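You operate a simulated robot arm through the tools that you are given. There is no shell and no other tool. Be economical: measure what you need, move in short steps, check, and stop when the job is done.

You run a simulated two-armed robot. Do the job below in one go: nothing can be reset, and whatever is moved stays where it is left.

TASK
Wind on pickets till both chains show 4 bar, then ease both valves.
Fine: both valve levers on HOLD before you wind.
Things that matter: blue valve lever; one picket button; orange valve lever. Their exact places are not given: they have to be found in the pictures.

The check looks at the end state, three seconds after you hand in, the way a careful person would. Anything else that was tipped, shoved, dropped, spilled or broken makes it a failure.

THE ROBOT
Two 6-joint arms with fingered hands on one trunk, on a base that drives. Base frame: it is fixed to the floor where the robot stands at the start and does not move with it; the origin is under the middle of the robot, x ahead of it, y to its left, z up. Lengths are in m, angles in rad, forces in N, time in s.
The left shoulder is at the start at [0.021, 0.17, 1.383], the right one opposite. With the tool pointing down near the work surface each hand reaches from about 0.32 to 0.6 m from the robot's upright axis, wherever it stands, measured 20 degrees to its own side. Places, roughly: blue valve lever [0.8, 0, 0.8]; one picket button [0.9, -0.1, 0.7]; orange valve lever [0.8, -0.2, 0.8]. Payload 4.4 kg a hand.
The TCP of each hand is the grasp point between the finger pads, 0.033 m short of the fingertips. In the tool frame z runs along the fingers and y along their closing line. The gripper opens to 0.164 m. The gripper's body begins 0.093 m behind the TCP. The gripper is a hand of 5 fingers: y runs from the thumb to the fingers, the wrist lies at [0, 0, -0.257] in the tool frame.
Orientation is that of the tool frame in the base frame, as a unit quaternion [w, x, y, z]. With the fingers straight down and closing along the base's y, the tool's x points along the base's -x, its y along +y and its z along -z.

THE INTERFACE
- The arms move only by the tool move_arm. It takes "left_rows", "right_rows" or both (then of equal length, played together; a hand with none holds still); each is one flat list of numbers, 6 for each row, row after row: the shift along the tool's x, y, z in m, then the turn, a rotation vector about the tool's x, y, z in rad. In form: [tx, ty, tz, ax, ay, az, tx, ty, tz, ax, ay, az, ...]. A call has 1 to 12 rows; each row shifts and turns the commanded pose from where the row before left it, along the tool's axes as they then stand. Rows are played at 5 a second. More than 0.05 m and 0.15 rad between two rows, and nothing of the call is played. Where a pose cannot be reached the arm comes as near as it can. A force on the tool above 50 N (or 10 N above the force at the start of the call, whichever is more), or a blocked arm, ends the call early, and 0.2 s more pass. In this call time passes only in rows, and 0.2 s behind the last. The reply holds the time, the measured pose of the TCP, the force on the tool along the base axes, the opening and the grip force, in the units named above and with some noise, with the torque about the TCP (base axes, N m) and any sound that the robot's microphone picked up.
- Cameras (640 x 400 px; columns grow to the right, rows downward): "scene" is now at [0.0893, -0.0245, 1.5422]; the picture's right is [-0.30, -0.95, 0.00], its down [-0.66, 0.21, -0.72] and it looks along [0.68, -0.22, -0.70] (base axes); focal length 282 px, centre (320, 200). "left" rides on the left gripper at [-0.093, -0.001, -0.124] in its tool frame; the picture's right is [0.01, -1.00, 0.00], its down [0.80, 0.01, -0.60] and it looks along [0.60, 0.01, 0.80] (tool axes); focal length 275 px, centre (320, 200). "right" rides on the right gripper at [0.093, -0.001, -0.124] in its tool frame; the picture's right is [0.01, 1.00, 0.00], its down [-0.80, 0.01, -0.60] and it looks along [-0.60, 0.01, 0.80] (tool axes); focal length 275 px, centre (320, 200).
- get_image(camera): a new picture of that camera. It takes no simulated time.
- slide_trunk(by): slides the trunk up (or, below 0, down) by that many m; the arms and the scene camera ride with it, the base frame stays. It gives what a move gives, with no picture.
- drive_base(legs): drives the robot by 1 to 6 legs, each [ahead, left, turn to the left] in m, m and rad, along the robot's own axes; the way and the turn of a leg run together, so that a leg with both is an arc; at most 1.5 m and 3.142 rad a leg. The arms and the cameras ride along, it lands a little off, and it stops where it bumps. It gives what a move gives.
- curl_fingers(fingers, thumb_bend, hand): sets how far each is bent, from 0 (flat) to 1 (curled in); at 0.3 the hand is open as for a grip, at 0.7 the pads meet at the TCP. One left out holds its place. A second passes; each finger stops where it meets its share of the squeeze, and holds until it gets a number again. It is the only way to open and close the hand. It gives what a move gives, with no picture; readings hold the bend of each and the force on the fingers (four entries, about 0 where the hand has none), thumb and palm.
- turn_head(pan, tilt): turns the head with the scene camera to pan (to the left, within 1.501 rad either way) and tilt (down, from -0.506 to 1.204), counted from straight ahead of the robot. It gives what a move gives.
- locate(camera, pixels): for up to 12 pixels [column, row] of the newest picture of that camera ("zoom" is the newest enlarged one), the place [x, y, z] in the base frame of the surface seen there, good to about 0.003 m. It takes no simulated time.
- zoom(camera, box): a new picture of the part [left, top, right, bottom] of that camera's present view, enlarged. It takes no simulated time.
- sign_off(): hands the job in; it is judged then, once.

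Go step by step. Measure first, check grasps and placings, and put right what went wrong. The budget is 80 turns and 70 pictures, counting those below and the enlarged ones. Unless the task says otherwise, let go and move clear before handing in, and close with one line.

The tools are called after "Call:" by a JSON object that holds its "op" and its "data". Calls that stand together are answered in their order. move_arm: Moves the arms, as the interface text tells. Its arguments: {"type":"object","properties":{"left_rows":{"type":"array"},"right_rows":{"type":"array"}},"required":[]} The other tools are called the same way: slide_trunk (by) slides the trunk up or down; curl_fingers (fingers, thumb_bend, hand) moves the fingers one by one; drive_base (legs) drives the base; turn_head (pan, tilt) turns the head that bears the scene camera; get_image (camera) takes a picture; locate (camera, pixels) gives the place of the surface under pixels of a picture; zoom (camera, box) takes an enlarged picture of a part of a camera's view; sign_off () hands the job in.

At the start:

```text
t: 0.0
left_tcp_pos: [0.6257, 0.1523, 1.007]
left_orientation: [-0.001, 0.001, 1.0, 0.0]
left_force: [-0.3, -0.6, -0.4]
left_wrist_torque: [-0.02, 0.0, -0.01]
left_opening: 0.1641
left_grip_force: 0.1
left_shape: jaw
left_bend: [0.3, 0.3]
left_finger forces: [0.0, 0.0, 0.0, 0.0, 0.1, 0.1]
right_tcp_pos: [0.5599, -0.3821, 1.0073]
right_orientation: [0.0, 0.0, 1.0, -0.001]
right_force: [0.1, -0.3, 0.0]
right_wrist_torque: [-0.01, -0.02, -0.02]
right_opening: 0.164
right_grip_force: 0.1
right_shape: jaw
right_bend: [0.3, 0.3]
right_finger forces: [0.0, 0.0, 0.0, 0.0, 0.0, 0.0]
trunk travel left (down, up): [-0.635, 0.107]
robot x, y, heading: [-0.0033, 0.0034, -0.006]
head pan, tilt: [-0.307, 0.77]
```

scene: 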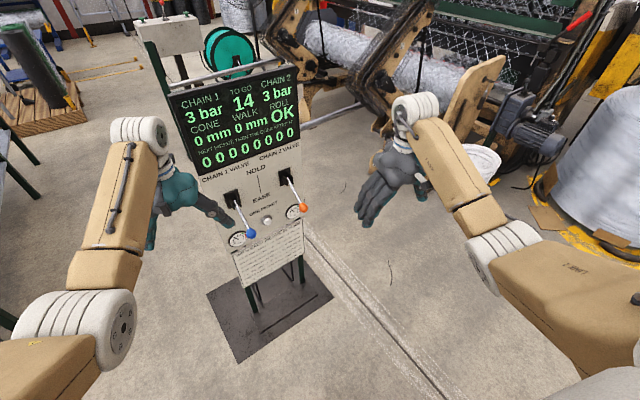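
right: 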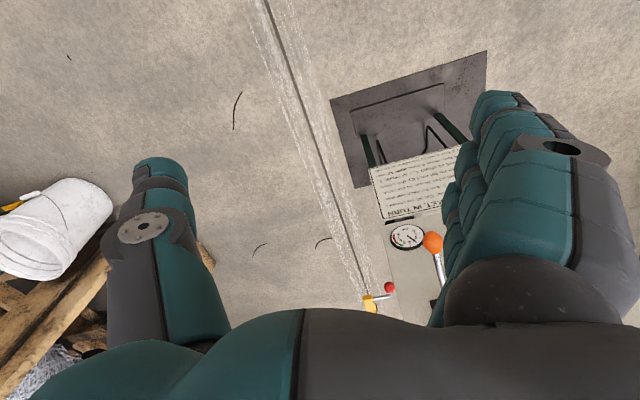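
left: 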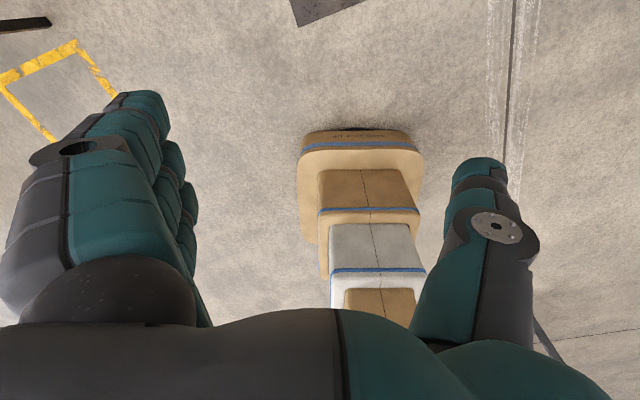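

The scene picture shows a console with a display, two levers (blue knob near 251,233, orange near 303,207) and a picket button near (267,220). I'll zoom in to read it.

Call:
{"op": "zoom", "data": {"camera": "scene", "box": [160, 60, 320, 160]}}

Call:
{"op": "zoom", "data": {"camera": "scene", "box": [190, 130, 350, 230]}}

Call:
{"op": "zoom", "data": {"camera": "scene", "box": [220, 195, 320, 295]}}

```text
4.00 times, centred on (240, 110) of scene
```

zoom: 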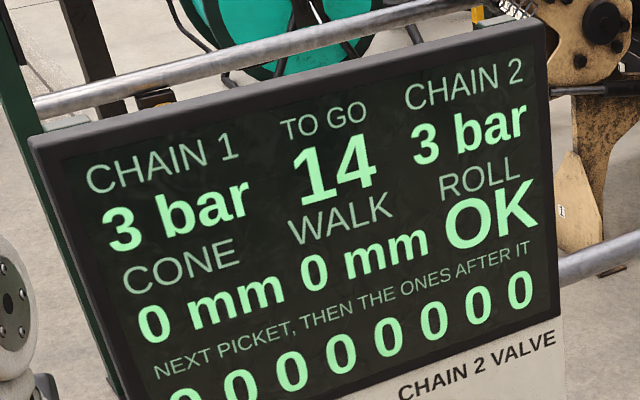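

```text
4.00 times, centred on (270, 180) of scene
```

zoom: 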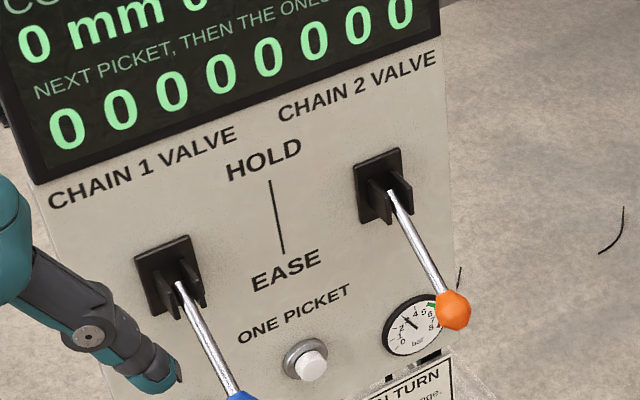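

```text
4.00 times, centred on (270, 245) of scene
```

zoom: 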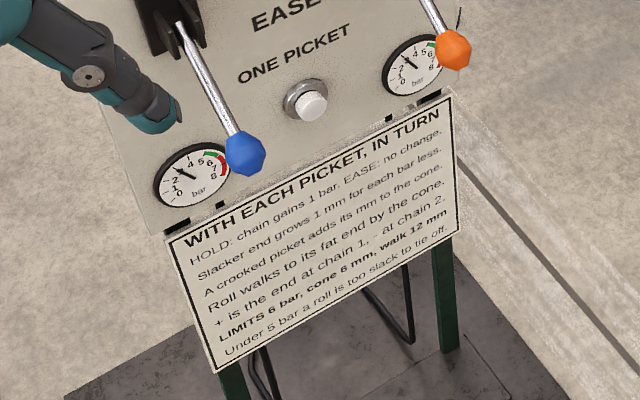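

The display reads 3 bar on both chains with 14 to go, and the plate says each picket on HOLD adds 1 bar. The levers look down or out, so I'll locate the lever parts, button and panel surface.

Call:
{"op": "locate", "data": {"camera": "zoom", "pixels": [[245, 153], [182, 30], [453, 48], [427, 5], [311, 106], [290, 110], [330, 40], [230, 60], [250, 320], [440, 120]]}}

Call:
{"op": "locate", "data": {"camera": "scene", "pixels": [[228, 202], [283, 180], [237, 206], [252, 175], [245, 150], [290, 70], [289, 176], [303, 207], [230, 192], [285, 169]]}}

```text
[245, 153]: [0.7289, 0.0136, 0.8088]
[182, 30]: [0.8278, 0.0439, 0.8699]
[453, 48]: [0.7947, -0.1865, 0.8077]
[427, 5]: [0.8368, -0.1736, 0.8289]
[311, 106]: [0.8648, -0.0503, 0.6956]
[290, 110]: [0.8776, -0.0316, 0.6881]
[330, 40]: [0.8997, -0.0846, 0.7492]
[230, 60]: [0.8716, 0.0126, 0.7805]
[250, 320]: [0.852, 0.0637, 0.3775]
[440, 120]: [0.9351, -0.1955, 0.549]
```

```text
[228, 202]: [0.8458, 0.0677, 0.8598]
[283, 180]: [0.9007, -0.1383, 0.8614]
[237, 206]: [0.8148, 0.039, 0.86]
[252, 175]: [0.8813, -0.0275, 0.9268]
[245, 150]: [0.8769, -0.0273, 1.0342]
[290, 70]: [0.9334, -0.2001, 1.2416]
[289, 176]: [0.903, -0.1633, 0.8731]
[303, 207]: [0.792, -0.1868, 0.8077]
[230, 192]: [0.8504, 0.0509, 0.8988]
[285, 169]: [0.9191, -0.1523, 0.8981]
```

Both knobs sit about 0.07 m below their pivots, so both levers are on EASE. I plan to use the left hand with the fingers curled and the thumb straight as a poker, so I'll shape it and look.

Call:
{"op": "curl_fingers", "data": {"hand": "left", "fingers": 1.0, "thumb_bend": 0.3}}

Call:
{"op": "get_image", "data": {"camera": "left"}}

```text
t: 1.0
left_tcp_pos: [0.6243, 0.1525, 1.0068]
left_orientation: [0.0, 0.0, 1.0, 0.0]
left_force: [-0.5, -0.1, 0.1]
left_wrist_torque: [0.0, -0.02, 0.0]
left_opening: 0.0854
left_grip_force: 0.1
left_shape: fingers
left_bend: [1.0, 0.3]
left_finger forces: [0.1, 0.0, 0.0, 0.0, 0.1, 0.0]
right_tcp_pos: [0.5598, -0.3828, 1.0071]
right_orientation: [0.0, 0.0, 1.0, 0.0]
right_force: [0.1, -0.1, -0.3]
right_wrist_torque: [-0.02, -0.01, 0.01]
right_opening: 0.164
right_grip_force: 0.2
right_shape: jaw
right_bend: [0.3, 0.3]
right_finger forces: [0.0, 0.0, 0.0, 0.0, 0.0, 0.0]
trunk travel left (down, up): [-0.635, 0.107]
robot x, y, heading: [0.0008, -0.0017, 0.0]
head pan, tilt: [-0.307, 0.77]
```

```text
63 pictures are left
```

left: 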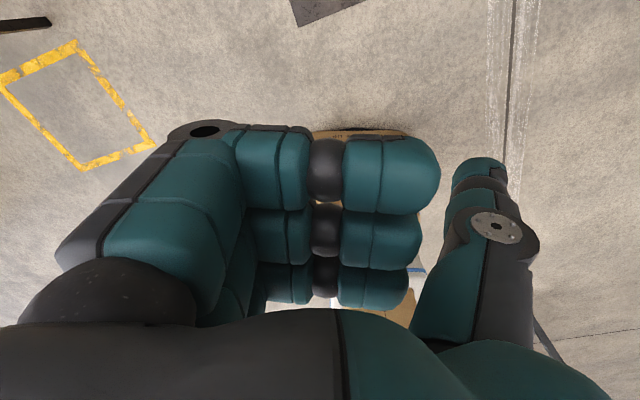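

Call:
{"op": "locate", "data": {"camera": "left", "pixels": [[478, 162], [480, 185], [495, 225], [420, 155], [380, 150], [270, 140], [205, 130], [390, 225], [380, 285], [455, 180], [505, 175]]}}

```text
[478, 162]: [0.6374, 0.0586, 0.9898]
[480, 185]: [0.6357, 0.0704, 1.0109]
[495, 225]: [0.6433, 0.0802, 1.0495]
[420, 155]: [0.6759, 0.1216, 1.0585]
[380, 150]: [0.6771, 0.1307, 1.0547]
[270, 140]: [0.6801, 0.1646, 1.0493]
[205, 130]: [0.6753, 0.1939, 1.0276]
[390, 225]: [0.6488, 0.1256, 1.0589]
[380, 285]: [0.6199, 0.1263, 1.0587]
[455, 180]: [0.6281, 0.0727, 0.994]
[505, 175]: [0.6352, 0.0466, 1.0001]
```

The thumb protrudes well past the curled fist. The flat side of the fist can lift a lever from below, so I'll fist the right hand too and pitch both hands forward in free air.

Call:
{"op": "curl_fingers", "data": {"hand": "right", "fingers": 1.0, "thumb_bend": 0.3}}

Call:
{"op": "move_arm", "data": {"left_rows": [0, 0, 0, 0, -0.15, 0, 0, 0, 0, 0, -0.15, 0, 0, 0, 0, 0, -0.15, 0, 0, 0, 0, 0, -0.15, 0, 0, 0, 0, 0, -0.15, 0, 0, 0, 0, 0, -0.15, 0, 0, 0, 0, 0, -0.15, 0, 0, 0, 0, 0, -0.15, 0, 0, 0, 0, 0, -0.15, 0, 0, 0, 0, 0, -0.15, 0, 0, 0, 0, 0, -0.07, 0], "right_rows": [0, 0, 0, 0, -0.15, 0, 0, 0, 0, 0, -0.15, 0, 0, 0, 0, 0, -0.15, 0, 0, 0, 0, 0, -0.15, 0, 0, 0, 0, 0, -0.15, 0, 0, 0, 0, 0, -0.15, 0, 0, 0, 0, 0, -0.15, 0, 0, 0, 0, 0, -0.15, 0, 0, 0, 0, 0, -0.15, 0, 0, 0, 0, 0, -0.15, 0, 0, 0, 0, 0, -0.07, 0]}}

Call:
{"op": "get_image", "data": {"camera": "scene"}}

```text
t: 2.0
left_tcp_pos: [0.6257, 0.1519, 1.0064]
left_orientation: [0.0, 0.0, 1.0, 0.0]
left_force: [0.4, -0.6, 0.1]
left_wrist_torque: [0.01, -0.01, 0.03]
left_opening: 0.0856
left_grip_force: 0.0
left_shape: fingers
left_bend: [1.0, 0.3]
left_finger forces: [0.0, 0.1, 0.0, 0.0, 0.0, 0.1]
right_tcp_pos: [0.5592, -0.3823, 1.0082]
right_orientation: [0.0, 0.001, 1.0, 0.0]
right_force: [0.5, -0.1, 0.8]
right_wrist_torque: [-0.05, 0.0, -0.01]
right_opening: 0.0854
right_grip_force: 0.0
right_shape: fingers
right_bend: [1.0, 0.3]
right_finger forces: [0.0, 0.0, 0.0, 0.0, 0.0, 0.0]
trunk travel left (down, up): [-0.635, 0.107]
robot x, y, heading: [0.0041, -0.0016, -0.002]
head pan, tilt: [-0.307, 0.77]
```

```text
t: 4.6
left_tcp_pos: [0.63, 0.1744, 1.0091]
left_orientation: [0.692, 0.037, 0.72, 0.02]
left_force: [0.1, -0.5, 0.1]
left_wrist_torque: [-0.03, 0.0, 0.0]
left_opening: 0.0855
left_grip_force: 0.1
left_shape: fingers
left_bend: [1.0, 0.3]
left_finger forces: [0.1, 0.0, 0.1, 0.0, 0.0, 0.0]
left hand out of reach, approached as far as the arm can: row 11
right_tcp_pos: [0.5599, -0.3841, 1.0031]
right_orientation: [0.707, 0.001, 0.707, -0.002]
right_force: [-0.4, -0.2, -0.5]
right_wrist_torque: [-0.01, -0.01, -0.02]
right_opening: 0.0856
right_grip_force: 0.0
right_shape: fingers
right_bend: [1.0, 0.3]
right_finger forces: [0.1, 0.1, 0.1, 0.1, 0.1, 0.1]
right hand out of reach, approached as far as the arm can: row 9
trunk travel left (down, up): [-0.635, 0.107]
robot x, y, heading: [-0.003, 0.0008, 0.001]
head pan, tilt: [-0.307, 0.77]
stopped in row 11 (left hand): the arm was blocked; the commanded pose is now the measured one
```

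```text
62 pictures are left
```

scene: 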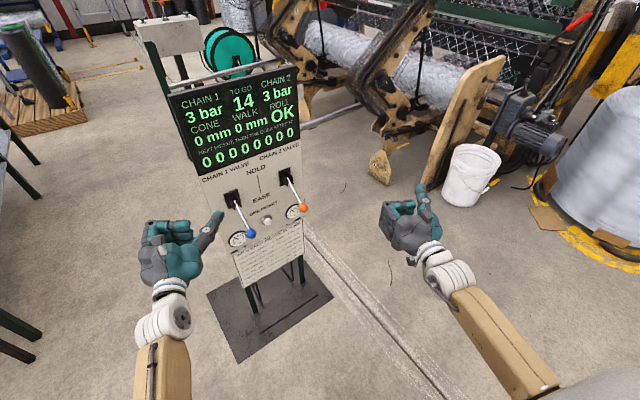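

Both hands now point forward with folded arms. I'll lower the trunk by 0.25 m to bring the hands to lever height, since they are well in front of and to the sides of the console.

Call:
{"op": "slide_trunk", "data": {"by": -0.25}}

Call:
{"op": "move_arm", "data": {"left_rows": [0, 0, 0, -0.1, 0, 0, 0, 0, 0, -0.1, 0, 0], "right_rows": [0, 0, 0, -0.14, 0, 0, 0, 0, 0, -0.14, 0, 0]}}

Call:
{"op": "get_image", "data": {"camera": "scene"}}

Call:
{"op": "get_image", "data": {"camera": "left"}}

Call:
{"op": "get_image", "data": {"camera": "right"}}

```text
t: 7.2
left_tcp_pos: [0.6291, 0.1755, 0.7597]
left_orientation: [0.692, 0.039, 0.72, 0.022]
left_force: [0.4, -0.1, -0.2]
left_wrist_torque: [0.04, -0.02, -0.04]
left_opening: 0.0851
left_grip_force: 0.1
left_shape: fingers
left_bend: [1.0, 0.3]
left_finger forces: [0.0, 0.0, 0.1, 0.1, 0.0, 0.1]
right_tcp_pos: [0.5613, -0.3847, 0.7546]
right_orientation: [0.707, 0.002, 0.707, -0.002]
right_force: [-0.3, 0.4, 0.0]
right_wrist_torque: [-0.03, 0.0, 0.01]
right_opening: 0.0855
right_grip_force: 0.2
right_shape: fingers
right_bend: [1.0, 0.3]
right_finger forces: [0.0, 0.0, 0.0, 0.0, 0.0, 0.0]
trunk travel left (down, up): [-0.385, 0.357]
robot x, y, heading: [0.0024, -0.004, 0.003]
head pan, tilt: [-0.307, 0.77]
```

```text
t: 7.8
left_tcp_pos: [0.6295, 0.1979, 0.7504]
left_orientation: [0.685, 0.028, 0.724, 0.076]
left_force: [-0.1, 0.4, -0.2]
left_wrist_torque: [-0.03, 0.04, 0.02]
left_opening: 0.0856
left_grip_force: 0.0
left_shape: fingers
left_bend: [1.0, 0.3]
left_finger forces: [0.1, 0.1, 0.1, 0.0, 0.0, 0.1]
left hand out of reach, approached as far as the arm can: row 1, 2
right_tcp_pos: [0.5598, -0.3976, 0.7375]
right_orientation: [0.674, -0.011, 0.739, 0.007]
right_force: [-0.3, 0.8, 0.1]
right_wrist_torque: [-0.01, 0.01, -0.03]
right_opening: 0.0856
right_grip_force: 0.1
right_shape: fingers
right_bend: [1.0, 0.3]
right_finger forces: [0.0, 0.1, 0.0, 0.1, 0.0, 0.0]
right hand out of reach, approached as far as the arm can: row 1, 2
trunk travel left (down, up): [-0.385, 0.357]
robot x, y, heading: [-0.0014, 0.0015, 0.001]
head pan, tilt: [-0.307, 0.77]
```

```text
61 pictures are left
```

scene: 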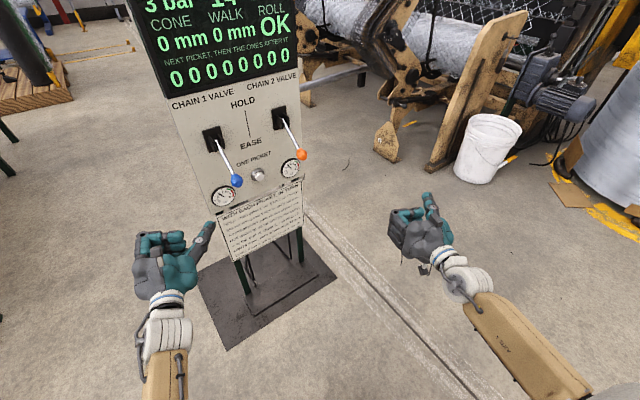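

```text
60 pictures are left
```

left: 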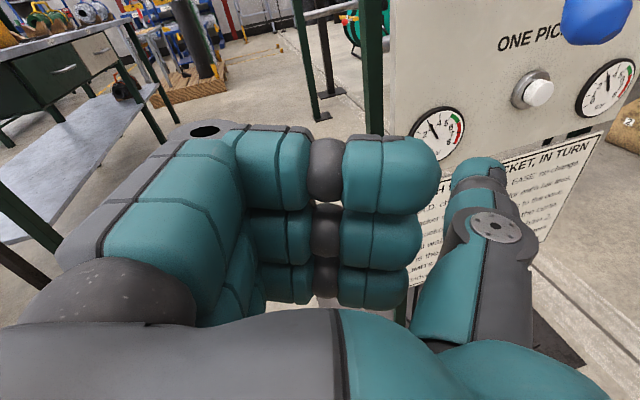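

```text
59 pictures are left
```

right: 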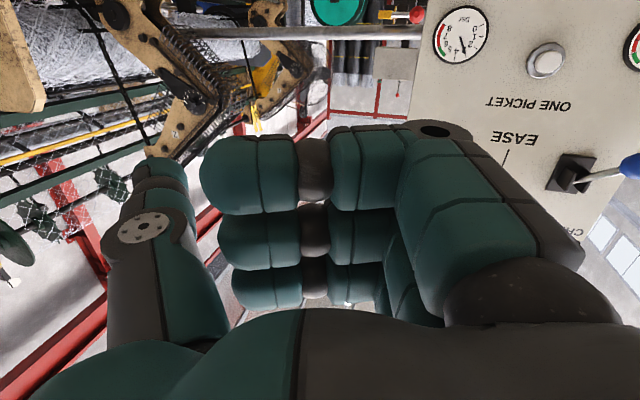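

The yaw is limited while the arm is folded, but reaching forward should free it. I'll lower the left hand below the blue knob and move it right and forward, then check.

Call:
{"op": "move_arm", "data": {"left_rows": [0.03, 0, 0, 0, 0, 0, 0.03, 0, 0, 0, 0, 0, 0, -0.03, 0.02, 0, 0, 0, 0, -0.03, 0.02, 0, 0, 0, 0, -0.03, 0.02, 0, 0, 0, 0, -0.03, 0.0, 0, 0, 0]}}

Call:
{"op": "get_image", "data": {"camera": "scene"}}

Call:
{"op": "get_image", "data": {"camera": "left"}}

```text
t: 9.2
left_tcp_pos: [0.6902, 0.1746, 0.7178]
left_orientation: [0.675, 0.051, 0.726, 0.122]
left_force: [-0.9, -0.3, 0.3]
left_wrist_torque: [-0.02, 0.01, -0.01]
left_opening: 0.0857
left_grip_force: 0.1
left_shape: fingers
left_bend: [1.0, 0.3]
left_finger forces: [0.0, 0.0, 0.1, 0.0, 0.0, 0.0]
left hand out of reach, approached as far as the arm can: row 1, 2, 3, 4, 5, 6
right_tcp_pos: [0.5593, -0.3989, 0.7374]
right_orientation: [0.674, -0.01, 0.739, 0.006]
right_force: [-0.3, -0.2, -0.4]
right_wrist_torque: [0.02, 0.01, 0.02]
right_opening: 0.0857
right_grip_force: 0.0
right_shape: fingers
right_bend: [1.0, 0.3]
right_finger forces: [0.1, 0.1, 0.1, 0.0, 0.0, 0.1]
trunk travel left (down, up): [-0.385, 0.357]
robot x, y, heading: [-0.0012, 0.0009, -0.005]
head pan, tilt: [-0.307, 0.77]
stopped in row 6 (left hand): the arm was blocked; the commanded pose is now the measured one
```

```text
58 pictures are left
```

scene: 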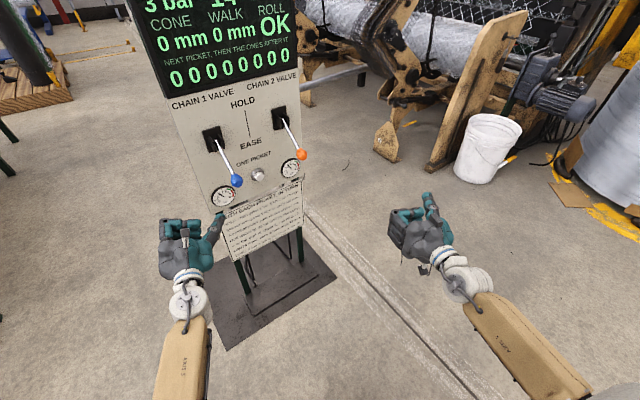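

```text
57 pictures are left
```

left: 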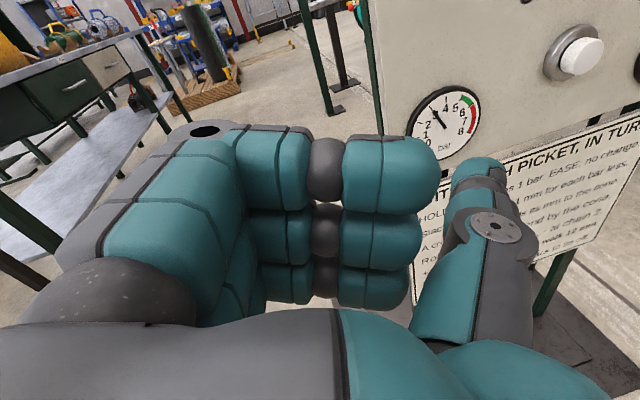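

The left arm resists going inward (measured y 0.175), so I'll keep its posture and move the base instead. I'll drop the trunk 0.05 m so the fist clears the knob, then drive right.

Call:
{"op": "slide_trunk", "data": {"by": -0.05}}

Call:
{"op": "drive_base", "data": {"legs": [[0, -0.15, 0]]}}

Call:
{"op": "get_image", "data": {"camera": "scene"}}

Call:
{"op": "get_image", "data": {"camera": "left"}}

```text
t: 10.1
left_tcp_pos: [0.6899, 0.176, 0.6668]
left_orientation: [0.674, 0.05, 0.726, 0.124]
left_force: [-0.2, 0.1, 0.5]
left_wrist_torque: [0.02, 0.04, -0.01]
left_opening: 0.0856
left_grip_force: 0.1
left_shape: fingers
left_bend: [1.0, 0.3]
left_finger forces: [0.0, 0.0, 0.0, 0.1, 0.0, 0.0]
right_tcp_pos: [0.56, -0.3985, 0.6872]
right_orientation: [0.674, -0.01, 0.739, 0.006]
right_force: [0.8, -0.2, 0.0]
right_wrist_torque: [0.04, 0.03, -0.01]
right_opening: 0.0857
right_grip_force: 0.0
right_shape: fingers
right_bend: [1.0, 0.3]
right_finger forces: [0.0, 0.1, 0.1, 0.0, 0.0, 0.0]
trunk travel left (down, up): [-0.335, 0.407]
robot x, y, heading: [0.0005, 0.0016, 0.002]
head pan, tilt: [-0.307, 0.77]
```

```text
t: 11.5
left_tcp_pos: [0.6903, 0.0218, 0.6683]
left_orientation: [0.675, 0.052, 0.726, 0.124]
left_force: [0.0, -0.3, -0.1]
left_wrist_torque: [-0.05, 0.0, 0.02]
left_opening: 0.0856
left_grip_force: 0.1
left_shape: fingers
left_bend: [1.0, 0.3]
left_finger forces: [0.0, 0.0, 0.0, 0.1, 0.0, 0.0]
right_tcp_pos: [0.5595, -0.5524, 0.6895]
right_orientation: [0.674, -0.009, 0.739, 0.006]
right_force: [0.3, 0.1, 0.1]
right_wrist_torque: [-0.01, 0.02, -0.01]
right_opening: 0.0859
right_grip_force: 0.0
right_shape: fingers
right_bend: [1.0, 0.3]
right_finger forces: [0.0, 0.1, 0.0, 0.0, 0.0, 0.1]
trunk travel left (down, up): [-0.335, 0.407]
robot x, y, heading: [-0.0013, -0.1562, -0.002]
head pan, tilt: [-0.307, 0.77]
```

```text
56 pictures are left
```

scene: 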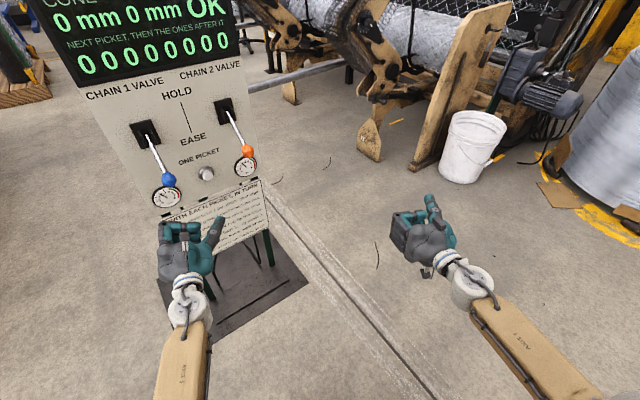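

```text
55 pictures are left
```

left: 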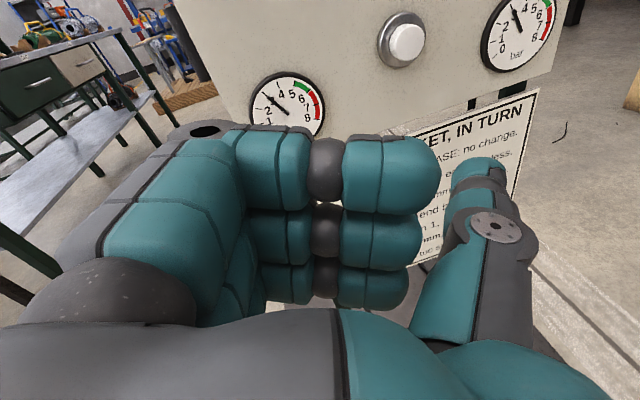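

The fist is now beneath and in front of the blue knob (168,180). I'll turn the head to centre the console and measure the knobs and fist top.

Call:
{"op": "turn_head", "data": {"pan": 0.0, "tilt": 0.65}}

Call:
{"op": "get_image", "data": {"camera": "scene"}}

```text
t: 12.3
left_tcp_pos: [0.6897, 0.0218, 0.6679]
left_orientation: [0.675, 0.052, 0.726, 0.123]
left_force: [0.3, 0.2, -0.8]
left_wrist_torque: [0.01, -0.01, -0.03]
left_opening: 0.0856
left_grip_force: 0.1
left_shape: fingers
left_bend: [1.0, 0.3]
left_finger forces: [0.1, 0.1, 0.0, 0.1, 0.0, 0.0]
right_tcp_pos: [0.5598, -0.5529, 0.688]
right_orientation: [0.674, -0.009, 0.739, 0.006]
right_force: [0.6, -0.5, -0.2]
right_wrist_torque: [0.04, -0.01, 0.0]
right_opening: 0.0856
right_grip_force: 0.1
right_shape: fingers
right_bend: [1.0, 0.3]
right_finger forces: [0.0, 0.0, 0.0, 0.0, 0.1, 0.0]
trunk travel left (down, up): [-0.335, 0.407]
robot x, y, heading: [-0.0053, -0.1501, -0.0]
head pan, tilt: [0.0, 0.649]
```

```text
54 pictures are left
```

scene: 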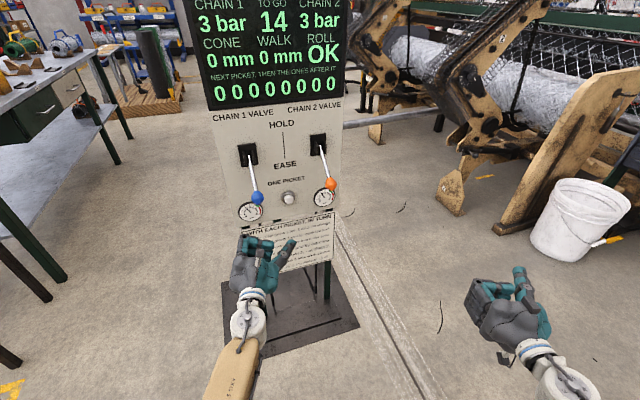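

Call:
{"op": "zoom", "data": {"camera": "scene", "box": [210, 130, 370, 290]}}

Call:
{"op": "locate", "data": {"camera": "scene", "pixels": [[257, 198], [331, 184], [289, 198], [249, 155], [319, 143], [251, 172], [323, 160], [253, 242], [293, 243], [300, 215], [270, 160], [264, 251]]}}

```text
2.50 times, centred on (290, 210) of scene
```

zoom: 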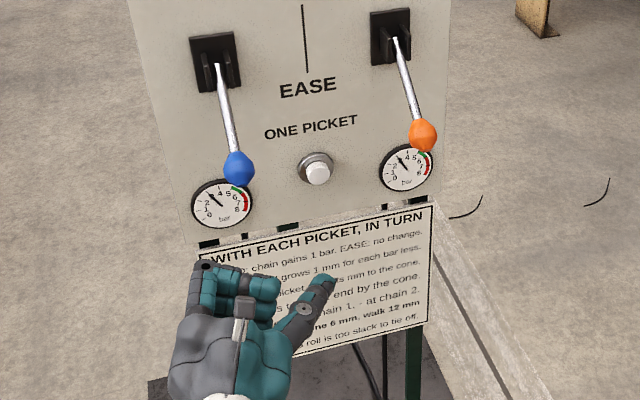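

```text
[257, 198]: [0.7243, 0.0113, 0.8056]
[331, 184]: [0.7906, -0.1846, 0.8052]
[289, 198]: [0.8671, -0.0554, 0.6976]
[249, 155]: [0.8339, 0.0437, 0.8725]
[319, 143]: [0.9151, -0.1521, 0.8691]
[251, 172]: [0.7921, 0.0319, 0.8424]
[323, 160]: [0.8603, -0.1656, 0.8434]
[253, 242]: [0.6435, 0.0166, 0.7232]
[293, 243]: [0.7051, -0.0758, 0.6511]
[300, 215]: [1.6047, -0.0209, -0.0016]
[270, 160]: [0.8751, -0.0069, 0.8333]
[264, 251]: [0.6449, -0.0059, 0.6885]
```

The blue knob is at (0.724, 0.011, 0.806) and the fist top at (0.644, 0.017, 0.723). I'll drive ahead 0.09 so the fist is under the knob, then raise the trunk a little.

Call:
{"op": "drive_base", "data": {"legs": [[0.09, 0.0, 0]]}}

Call:
{"op": "slide_trunk", "data": {"by": 0.05}}

Call:
{"op": "zoom", "data": {"camera": "scene", "box": [160, 100, 420, 300]}}

Call:
{"op": "get_image", "data": {"camera": "left"}}

```text
t: 13.4
left_tcp_pos: [0.7812, 0.0219, 0.6669]
left_orientation: [0.675, 0.05, 0.726, 0.123]
left_force: [-0.5, 0.2, 0.0]
left_wrist_torque: [0.0, -0.02, 0.01]
left_opening: 0.0858
left_grip_force: 0.0
left_shape: fingers
left_bend: [1.0, 0.3]
left_finger forces: [0.0, 0.0, 0.0, 0.0, 0.0, 0.0]
right_tcp_pos: [0.6512, -0.5513, 0.6864]
right_orientation: [0.673, -0.011, 0.739, 0.008]
right_force: [0.1, 0.0, -0.7]
right_wrist_torque: [0.01, -0.01, 0.03]
right_opening: 0.0856
right_grip_force: 0.1
right_shape: fingers
right_bend: [1.0, 0.3]
right_finger forces: [0.0, 0.1, 0.0, 0.0, 0.0, 0.1]
trunk travel left (down, up): [-0.335, 0.407]
robot x, y, heading: [0.0941, -0.1522, -0.004]
head pan, tilt: [0.0, 0.649]
```

```text
t: 14.3
left_tcp_pos: [0.7801, 0.0234, 0.7177]
left_orientation: [0.674, 0.052, 0.726, 0.123]
left_force: [-0.3, -0.2, 0.1]
left_wrist_torque: [0.02, -0.05, 0.04]
left_opening: 0.0856
left_grip_force: 0.1
left_shape: fingers
left_bend: [1.0, 0.3]
left_finger forces: [0.0, 0.0, 0.0, 0.0, 0.0, 0.1]
right_tcp_pos: [0.6516, -0.5526, 0.7378]
right_orientation: [0.674, -0.011, 0.738, 0.008]
right_force: [0.0, 0.9, -0.2]
right_wrist_torque: [-0.02, 0.0, 0.0]
right_opening: 0.0859
right_grip_force: 0.1
right_shape: fingers
right_bend: [1.0, 0.3]
right_finger forces: [0.1, 0.0, 0.0, 0.1, 0.0, 0.0]
trunk travel left (down, up): [-0.385, 0.357]
robot x, y, heading: [0.089, -0.1516, -0.002]
head pan, tilt: [0.0, 0.649]
```

```text
2.00 times, centred on (290, 200) of scene
```

zoom: 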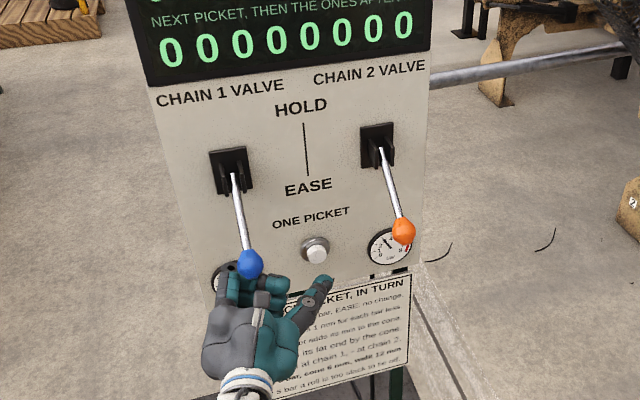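

```text
51 pictures are left
```

left: 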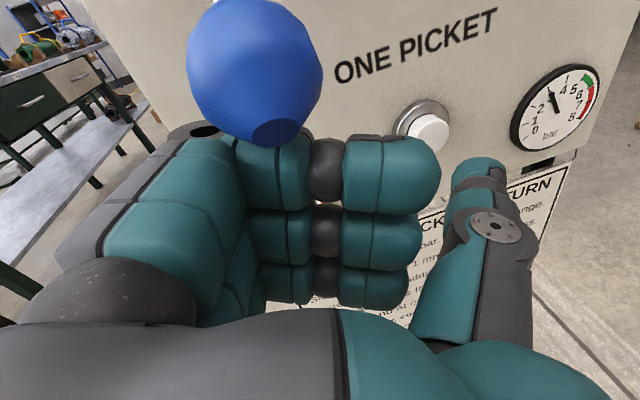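

The blue knob sits right over the fist (250,70 in the left view). I'll raise the trunk in steps to lift the lever.

Call:
{"op": "slide_trunk", "data": {"by": 0.07}}

Call:
{"op": "zoom", "data": {"camera": "scene", "box": [160, 100, 420, 300]}}

```text
t: 15.4
left_tcp_pos: [0.7801, 0.0226, 0.7878]
left_orientation: [0.673, 0.05, 0.727, 0.125]
left_force: [0.1, 0.0, -1.9]
left_wrist_torque: [0.0, -0.09, 0.03]
left_opening: 0.0856
left_grip_force: 1.5
left_shape: fingers
left_bend: [1.0, 0.3]
left_finger forces: [2.1, 0.1, 0.0, 0.1, 0.0, 0.0]
right_tcp_pos: [0.6495, -0.5519, 0.8075]
right_orientation: [0.674, -0.011, 0.738, 0.008]
right_force: [-0.4, 0.8, 0.3]
right_wrist_torque: [-0.01, -0.05, -0.02]
right_opening: 0.0858
right_grip_force: 0.0
right_shape: fingers
right_bend: [1.0, 0.3]
right_finger forces: [0.0, 0.0, 0.0, 0.0, 0.1, 0.0]
trunk travel left (down, up): [-0.455, 0.287]
robot x, y, heading: [0.0911, -0.1543, 0.003]
head pan, tilt: [0.0, 0.649]
```

```text
2.00 times, centred on (290, 200) of scene
```

zoom: 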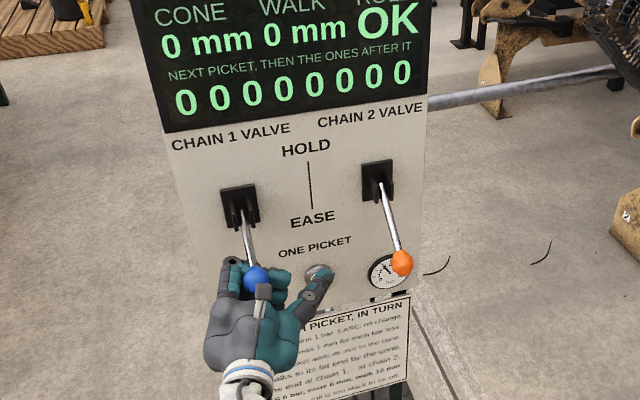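

The lever is rising with about 2 N on the fist. I'll keep lifting.

Call:
{"op": "slide_trunk", "data": {"by": 0.05}}

Call:
{"op": "zoom", "data": {"camera": "scene", "box": [160, 100, 420, 300]}}

```text
t: 16.3
left_tcp_pos: [0.7814, 0.0226, 0.8375]
left_orientation: [0.673, 0.051, 0.727, 0.124]
left_force: [-0.3, 0.4, 0.3]
left_wrist_torque: [-0.01, -0.02, 0.01]
left_opening: 0.0856
left_grip_force: 0.0
left_shape: fingers
left_bend: [1.0, 0.3]
left_finger forces: [0.0, 0.0, 0.0, 0.0, 0.0, 0.0]
right_tcp_pos: [0.6513, -0.5518, 0.856]
right_orientation: [0.674, -0.011, 0.739, 0.008]
right_force: [-0.7, 0.0, 0.3]
right_wrist_torque: [-0.01, -0.01, -0.01]
right_opening: 0.0858
right_grip_force: 0.1
right_shape: fingers
right_bend: [1.0, 0.3]
right_finger forces: [0.0, 0.0, 0.0, 0.0, 0.1, 0.0]
trunk travel left (down, up): [-0.505, 0.237]
robot x, y, heading: [0.0911, -0.1533, 0.002]
head pan, tilt: [0.0, 0.649]
```

```text
2.00 times, centred on (290, 200) of scene
```

zoom: 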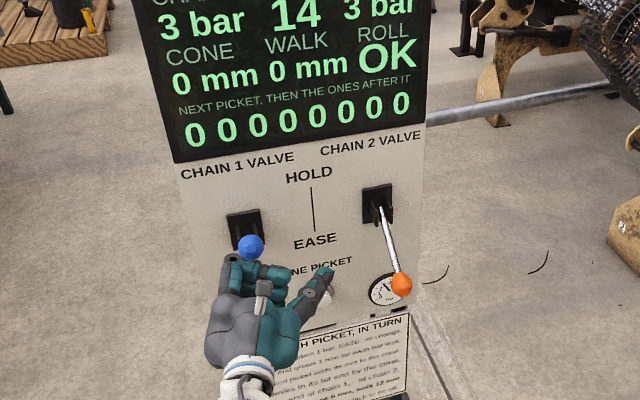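

The force dropped to zero and the knob jumped up, so the lever snapped over. I'll measure the knob.

Call:
{"op": "locate", "data": {"camera": "zoom", "pixels": [[251, 246], [401, 285], [378, 210]]}}

```text
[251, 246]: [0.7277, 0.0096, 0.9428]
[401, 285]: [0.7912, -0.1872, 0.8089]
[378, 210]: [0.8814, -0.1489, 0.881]
```

The blue knob is now at z 0.943, so blue is on HOLD. I'll lower the fist clear and look over the surroundings before moving right to orange.

Call:
{"op": "slide_trunk", "data": {"by": -0.14}}

Call:
{"op": "get_image", "data": {"camera": "scene"}}

Call:
{"op": "get_image", "data": {"camera": "right"}}

```text
t: 18.0
left_tcp_pos: [0.7809, 0.022, 0.6992]
left_orientation: [0.673, 0.051, 0.727, 0.125]
left_force: [0.1, -1.2, -0.6]
left_wrist_torque: [-0.01, 0.01, -0.03]
left_opening: 0.0856
left_grip_force: 0.1
left_shape: fingers
left_bend: [1.0, 0.3]
left_finger forces: [0.0, 0.0, 0.1, 0.0, 0.0, 0.0]
right_tcp_pos: [0.6505, -0.5518, 0.7173]
right_orientation: [0.674, -0.011, 0.738, 0.007]
right_force: [-0.8, -0.7, -0.3]
right_wrist_torque: [-0.01, 0.06, -0.01]
right_opening: 0.0859
right_grip_force: 0.0
right_shape: fingers
right_bend: [1.0, 0.3]
right_finger forces: [0.0, 0.0, 0.0, 0.1, 0.1, 0.0]
trunk travel left (down, up): [-0.365, 0.377]
robot x, y, heading: [0.0905, -0.1527, 0.001]
head pan, tilt: [0.0, 0.649]
```

```text
48 pictures are left
```

scene: 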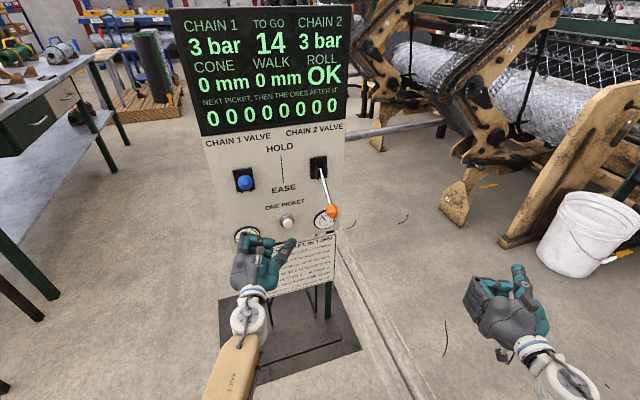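

```text
47 pictures are left
```

right: 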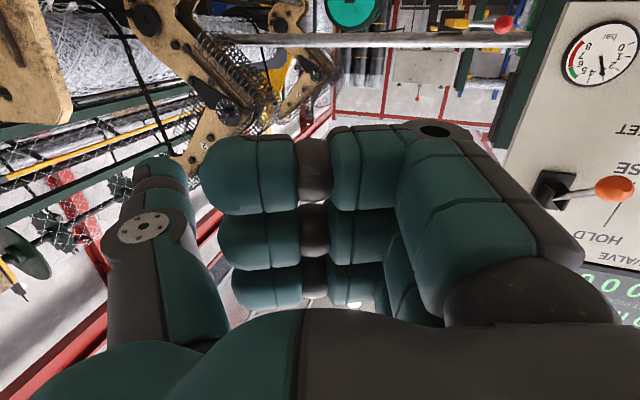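

The way is clear, so I'll drive right 0.197 then ahead 0.067 to put the fist under the orange knob.

Call:
{"op": "drive_base", "data": {"legs": [[0, -0.197, 0], [0.067, 0, 0]]}}

Call:
{"op": "get_image", "data": {"camera": "left"}}

Call:
{"op": "turn_head", "data": {"pan": 0.3, "tilt": 0.65}}

Call:
{"op": "get_image", "data": {"camera": "scene"}}

```text
t: 20.2
left_tcp_pos: [0.8492, -0.1732, 0.6975]
left_orientation: [0.673, 0.049, 0.728, 0.125]
left_force: [-0.3, -0.1, -0.1]
left_wrist_torque: [0.0, 0.01, 0.04]
left_opening: 0.0857
left_grip_force: 0.0
left_shape: fingers
left_bend: [1.0, 0.3]
left_finger forces: [0.0, 0.0, 0.1, 0.0, 0.0, 0.1]
right_tcp_pos: [0.7201, -0.7475, 0.7171]
right_orientation: [0.674, -0.012, 0.738, 0.008]
right_force: [-0.6, 0.5, -0.5]
right_wrist_torque: [0.01, -0.03, -0.01]
right_opening: 0.0859
right_grip_force: 0.0
right_shape: fingers
right_bend: [1.0, 0.3]
right_finger forces: [0.0, 0.0, 0.0, 0.0, 0.0, 0.0]
trunk travel left (down, up): [-0.365, 0.377]
robot x, y, heading: [0.1604, -0.3481, 0.001]
head pan, tilt: [0.0, 0.649]
```

```text
46 pictures are left
```

left: 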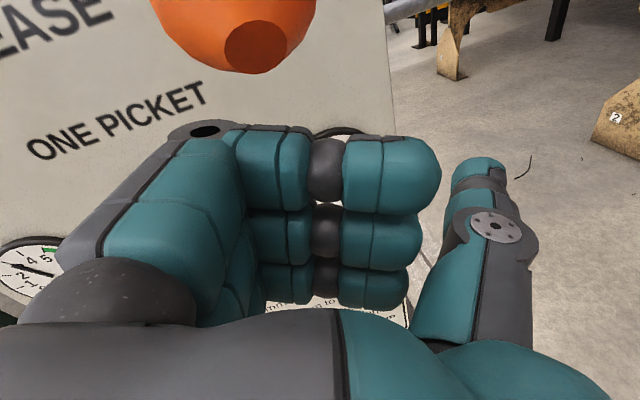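

```text
t: 21.0
left_tcp_pos: [0.848, -0.1729, 0.6977]
left_orientation: [0.673, 0.049, 0.727, 0.125]
left_force: [0.1, -0.2, -0.2]
left_wrist_torque: [-0.01, 0.01, 0.0]
left_opening: 0.086
left_grip_force: 0.0
left_shape: fingers
left_bend: [1.0, 0.3]
left_finger forces: [0.1, 0.1, 0.1, 0.0, 0.0, 0.0]
right_tcp_pos: [0.7199, -0.7478, 0.7183]
right_orientation: [0.675, -0.011, 0.738, 0.008]
right_force: [0.2, 0.7, -0.2]
right_wrist_torque: [-0.03, 0.01, 0.01]
right_opening: 0.086
right_grip_force: 0.0
right_shape: fingers
right_bend: [1.0, 0.3]
right_finger forces: [0.0, 0.1, 0.1, 0.0, 0.0, 0.0]
trunk travel left (down, up): [-0.365, 0.377]
robot x, y, heading: [0.1587, -0.3536, 0.002]
head pan, tilt: [0.3, 0.649]
```

```text
45 pictures are left
```

scene: 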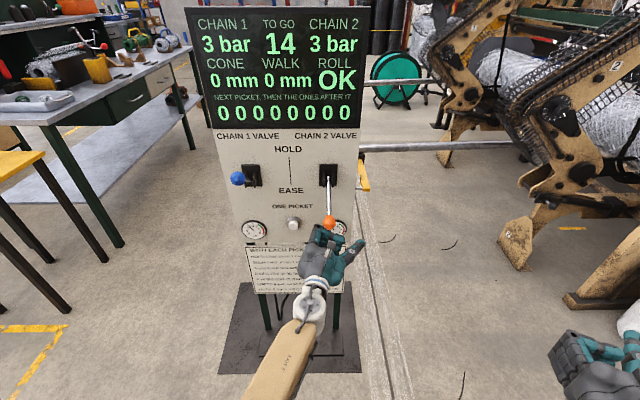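

The orange knob is above the fist just as blue was. I'll lift the same way.

Call:
{"op": "slide_trunk", "data": {"by": 0.09}}

Call:
{"op": "slide_trunk", "data": {"by": 0.05}}

Call:
{"op": "get_image", "data": {"camera": "scene"}}

```text
t: 22.2
left_tcp_pos: [0.848, -0.1726, 0.788]
left_orientation: [0.673, 0.051, 0.728, 0.125]
left_force: [0.1, 0.3, -2.6]
left_wrist_torque: [0.04, -0.1, -0.01]
left_opening: 0.0855
left_grip_force: 0.9
left_shape: fingers
left_bend: [1.0, 0.3]
left_finger forces: [2.3, 0.0, 0.0, 0.0, 0.0, 0.0]
right_tcp_pos: [0.7207, -0.7475, 0.8071]
right_orientation: [0.674, -0.012, 0.738, 0.009]
right_force: [0.2, 0.5, 0.1]
right_wrist_torque: [-0.03, 0.01, 0.0]
right_opening: 0.0857
right_grip_force: 0.1
right_shape: fingers
right_bend: [1.0, 0.3]
right_finger forces: [0.1, 0.1, 0.0, 0.0, 0.0, 0.0]
trunk travel left (down, up): [-0.455, 0.287]
robot x, y, heading: [0.1592, -0.3547, 0.003]
head pan, tilt: [0.3, 0.649]
```

```text
t: 23.1
left_tcp_pos: [0.8477, -0.1728, 0.8378]
left_orientation: [0.673, 0.049, 0.727, 0.125]
left_force: [-0.1, -0.8, -0.3]
left_wrist_torque: [-0.01, -0.03, -0.01]
left_opening: 0.0858
left_grip_force: 0.1
left_shape: fingers
left_bend: [1.0, 0.3]
left_finger forces: [0.1, 0.0, 0.0, 0.0, 0.0, 0.0]
right_tcp_pos: [0.7199, -0.7486, 0.8566]
right_orientation: [0.674, -0.012, 0.739, 0.009]
right_force: [-0.2, -0.2, -0.1]
right_wrist_torque: [0.02, -0.01, -0.01]
right_opening: 0.0854
right_grip_force: 0.1
right_shape: fingers
right_bend: [1.0, 0.3]
right_finger forces: [0.1, 0.1, 0.0, 0.0, 0.0, 0.1]
trunk travel left (down, up): [-0.505, 0.237]
robot x, y, heading: [0.1587, -0.353, 0.007]
head pan, tilt: [0.3, 0.649]
```

```text
44 pictures are left
```

scene: 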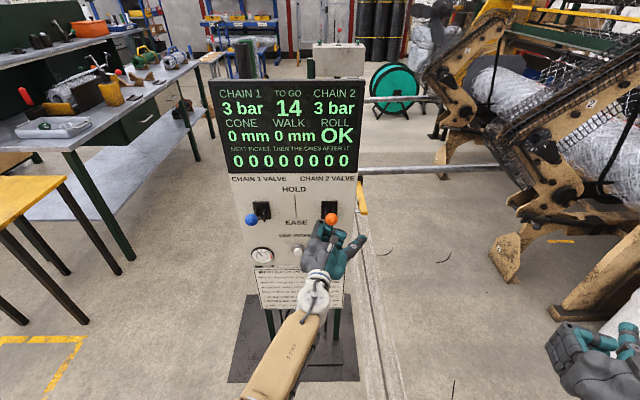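

Both knobs are up at (251,218) and (331,218). I'll confirm by location, then lower, back off and move left to bring the thumb in front of the button.

Call:
{"op": "locate", "data": {"camera": "scene", "pixels": [[251, 219], [331, 219]]}}

Call:
{"op": "slide_trunk", "data": {"by": -0.123}}

Call:
{"op": "drive_base", "data": {"legs": [[-0.07, 0, 0], [0, 0.22, 0]]}}

Call:
{"op": "get_image", "data": {"camera": "left"}}

Call:
{"op": "get_image", "data": {"camera": "scene"}}

```text
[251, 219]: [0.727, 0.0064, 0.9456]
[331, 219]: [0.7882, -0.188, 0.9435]
```

```text
t: 24.7
left_tcp_pos: [0.8476, -0.1735, 0.7172]
left_orientation: [0.673, 0.051, 0.727, 0.124]
left_force: [0.3, -0.4, 0.7]
left_wrist_torque: [0.02, -0.01, -0.04]
left_opening: 0.0856
left_grip_force: 0.1
left_shape: fingers
left_bend: [1.0, 0.3]
left_finger forces: [0.0, 0.0, 0.0, 0.0, 0.0, 0.0]
right_tcp_pos: [0.7209, -0.7472, 0.7347]
right_orientation: [0.675, -0.011, 0.738, 0.008]
right_force: [-0.7, -0.1, -0.2]
right_wrist_torque: [-0.04, 0.04, 0.03]
right_opening: 0.0858
right_grip_force: 0.1
right_shape: fingers
right_bend: [1.0, 0.3]
right_finger forces: [0.0, 0.0, 0.0, 0.0, 0.0, 0.0]
trunk travel left (down, up): [-0.382, 0.36]
robot x, y, heading: [0.1586, -0.3543, -0.0]
head pan, tilt: [0.3, 0.649]
```

```text
t: 27.0
left_tcp_pos: [0.7774, 0.0494, 0.716]
left_orientation: [0.673, 0.05, 0.728, 0.124]
left_force: [0.0, -0.1, 0.2]
left_wrist_torque: [0.0, 0.0, 0.0]
left_opening: 0.0857
left_grip_force: 0.1
left_shape: fingers
left_bend: [1.0, 0.3]
left_finger forces: [0.0, 0.0, 0.0, 0.0, 0.1, 0.2]
right_tcp_pos: [0.6503, -0.5253, 0.7339]
right_orientation: [0.675, -0.011, 0.738, 0.008]
right_force: [0.5, 0.7, -0.2]
right_wrist_torque: [0.01, -0.02, -0.01]
right_opening: 0.0861
right_grip_force: 0.0
right_shape: fingers
right_bend: [1.0, 0.3]
right_finger forces: [0.0, 0.0, 0.0, 0.0, 0.0, 0.1]
trunk travel left (down, up): [-0.382, 0.36]
robot x, y, heading: [0.09, -0.1289, 0.002]
head pan, tilt: [0.3, 0.649]
```

```text
43 pictures are left
```

left: 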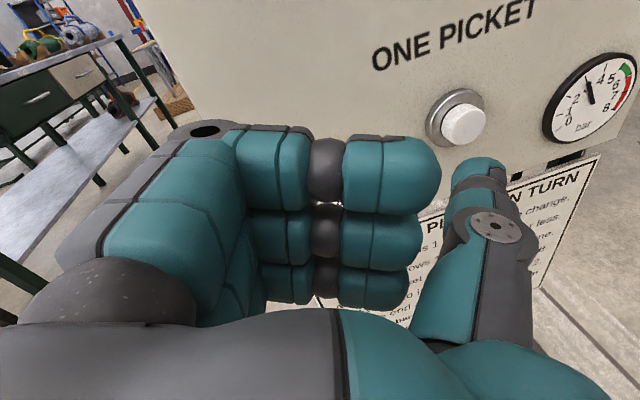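

```text
42 pictures are left
```

scene: 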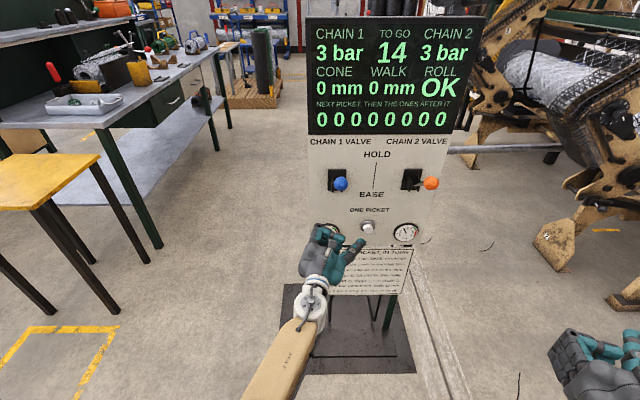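

Call:
{"op": "locate", "data": {"camera": "left", "pixels": [[464, 126], [478, 162], [480, 175], [465, 168], [500, 170], [445, 115], [480, 185]]}}

Call:
{"op": "zoom", "data": {"camera": "scene", "box": [300, 190, 420, 270]}}

Call:
{"op": "locate", "data": {"camera": "zoom", "pixels": [[358, 200], [340, 250], [345, 265], [330, 260]]}}

```text
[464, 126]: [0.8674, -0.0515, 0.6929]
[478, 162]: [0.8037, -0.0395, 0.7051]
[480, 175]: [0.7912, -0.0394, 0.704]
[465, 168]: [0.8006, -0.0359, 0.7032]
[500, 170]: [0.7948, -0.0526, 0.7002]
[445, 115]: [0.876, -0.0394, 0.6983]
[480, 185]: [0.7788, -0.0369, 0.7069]
```

```text
5.00 times, centred on (360, 230) of scene
```

zoom: 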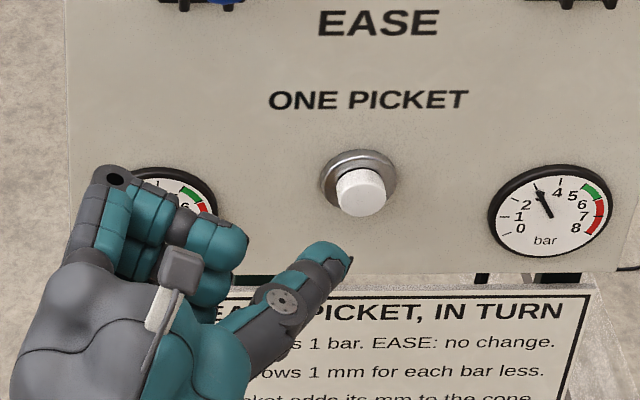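

```text
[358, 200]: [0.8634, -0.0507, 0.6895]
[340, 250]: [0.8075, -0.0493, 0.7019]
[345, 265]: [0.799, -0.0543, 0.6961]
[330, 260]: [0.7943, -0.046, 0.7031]
```

The thumb tip (about 0.807, -0.049, 0.695) is lined up with the button (0.865, -0.051, 0.692). I'll advance along base x to just short of contact.

Call:
{"op": "move_arm", "data": {"left_rows": [-0.0009, -0.0009, 0.0099, 0, 0, 0, -0.0009, -0.0009, 0.0099, 0, 0, 0, -0.0009, -0.0009, 0.0099, 0, 0, 0, -0.0009, -0.0009, 0.0099, 0, 0, 0, -0.0005, -0.0005, 0.005, 0, 0, 0]}}

Call:
{"op": "zoom", "data": {"camera": "scene", "box": [300, 190, 420, 270]}}

Call:
{"op": "get_image", "data": {"camera": "left"}}

```text
t: 28.2
left_tcp_pos: [0.8215, 0.0485, 0.7152]
left_orientation: [0.67, 0.05, 0.73, 0.124]
left_force: [0.2, 0.6, -0.3]
left_wrist_torque: [0.0, 0.01, 0.02]
left_opening: 0.0856
left_grip_force: 0.2
left_shape: fingers
left_bend: [1.0, 0.3]
left_finger forces: [0.0, 0.0, 0.0, 0.1, 0.1, 0.0]
right_tcp_pos: [0.6497, -0.5263, 0.7341]
right_orientation: [0.674, -0.012, 0.739, 0.008]
right_force: [-0.4, -0.4, -0.4]
right_wrist_torque: [-0.02, 0.02, 0.02]
right_opening: 0.0857
right_grip_force: 0.1
right_shape: fingers
right_bend: [1.0, 0.3]
right_finger forces: [0.1, 0.1, 0.1, 0.0, 0.0, 0.0]
trunk travel left (down, up): [-0.382, 0.36]
robot x, y, heading: [0.0908, -0.1315, 0.006]
head pan, tilt: [0.3, 0.649]
```

```text
5.00 times, centred on (360, 230) of scene
```

zoom: 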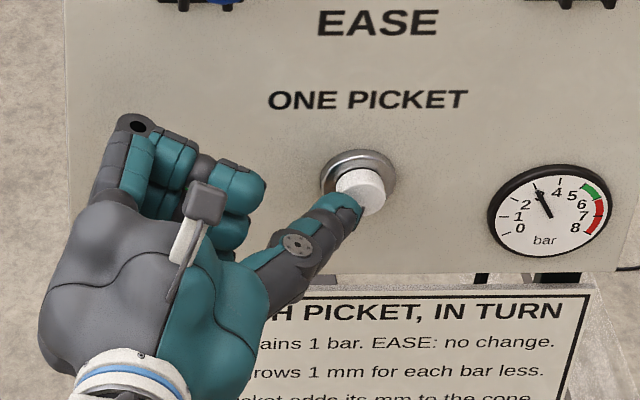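

```text
39 pictures are left
```

left: 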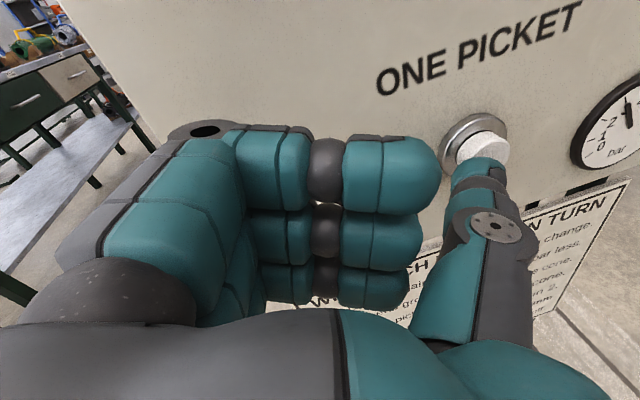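

The thumb tip is about 10 mm short of the button cap. I'll press in small steps, nudging up and right slightly, and read the force.

Call:
{"op": "move_arm", "data": {"left_rows": [-0.002, -0.002, 0.004, 0, 0, 0, -0.002, -0.002, 0.004, 0, 0, 0, -0.0004, -0.0004, 0.004, 0, 0, 0]}}

Call:
{"op": "get_image", "data": {"camera": "scene"}}

```text
t: 29.0
left_tcp_pos: [0.832, 0.0459, 0.7191]
left_orientation: [0.669, 0.051, 0.731, 0.126]
left_force: [-18.7, 4.4, -3.7]
left_wrist_torque: [0.41, 0.58, -1.41]
left_opening: 0.0861
left_grip_force: 8.4
left_shape: fingers
left_bend: [1.0, 0.3]
left_finger forces: [0.1, 0.0, 0.1, 0.0, 15.9, 0.0]
right_tcp_pos: [0.6494, -0.5251, 0.7348]
right_orientation: [0.675, -0.012, 0.738, 0.008]
right_force: [-0.7, 0.6, 1.2]
right_wrist_torque: [0.0, 0.02, -0.03]
right_opening: 0.0857
right_grip_force: 0.1
right_shape: fingers
right_bend: [1.0, 0.3]
right_finger forces: [0.1, 0.1, 0.0, 0.1, 0.1, 0.0]
trunk travel left (down, up): [-0.382, 0.36]
robot x, y, heading: [0.0878, -0.1328, 0.003]
head pan, tilt: [0.3, 0.649]
heard: click
```

```text
38 pictures are left
```

scene: 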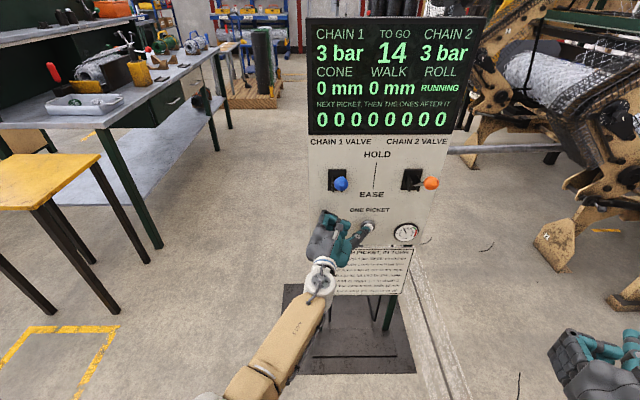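

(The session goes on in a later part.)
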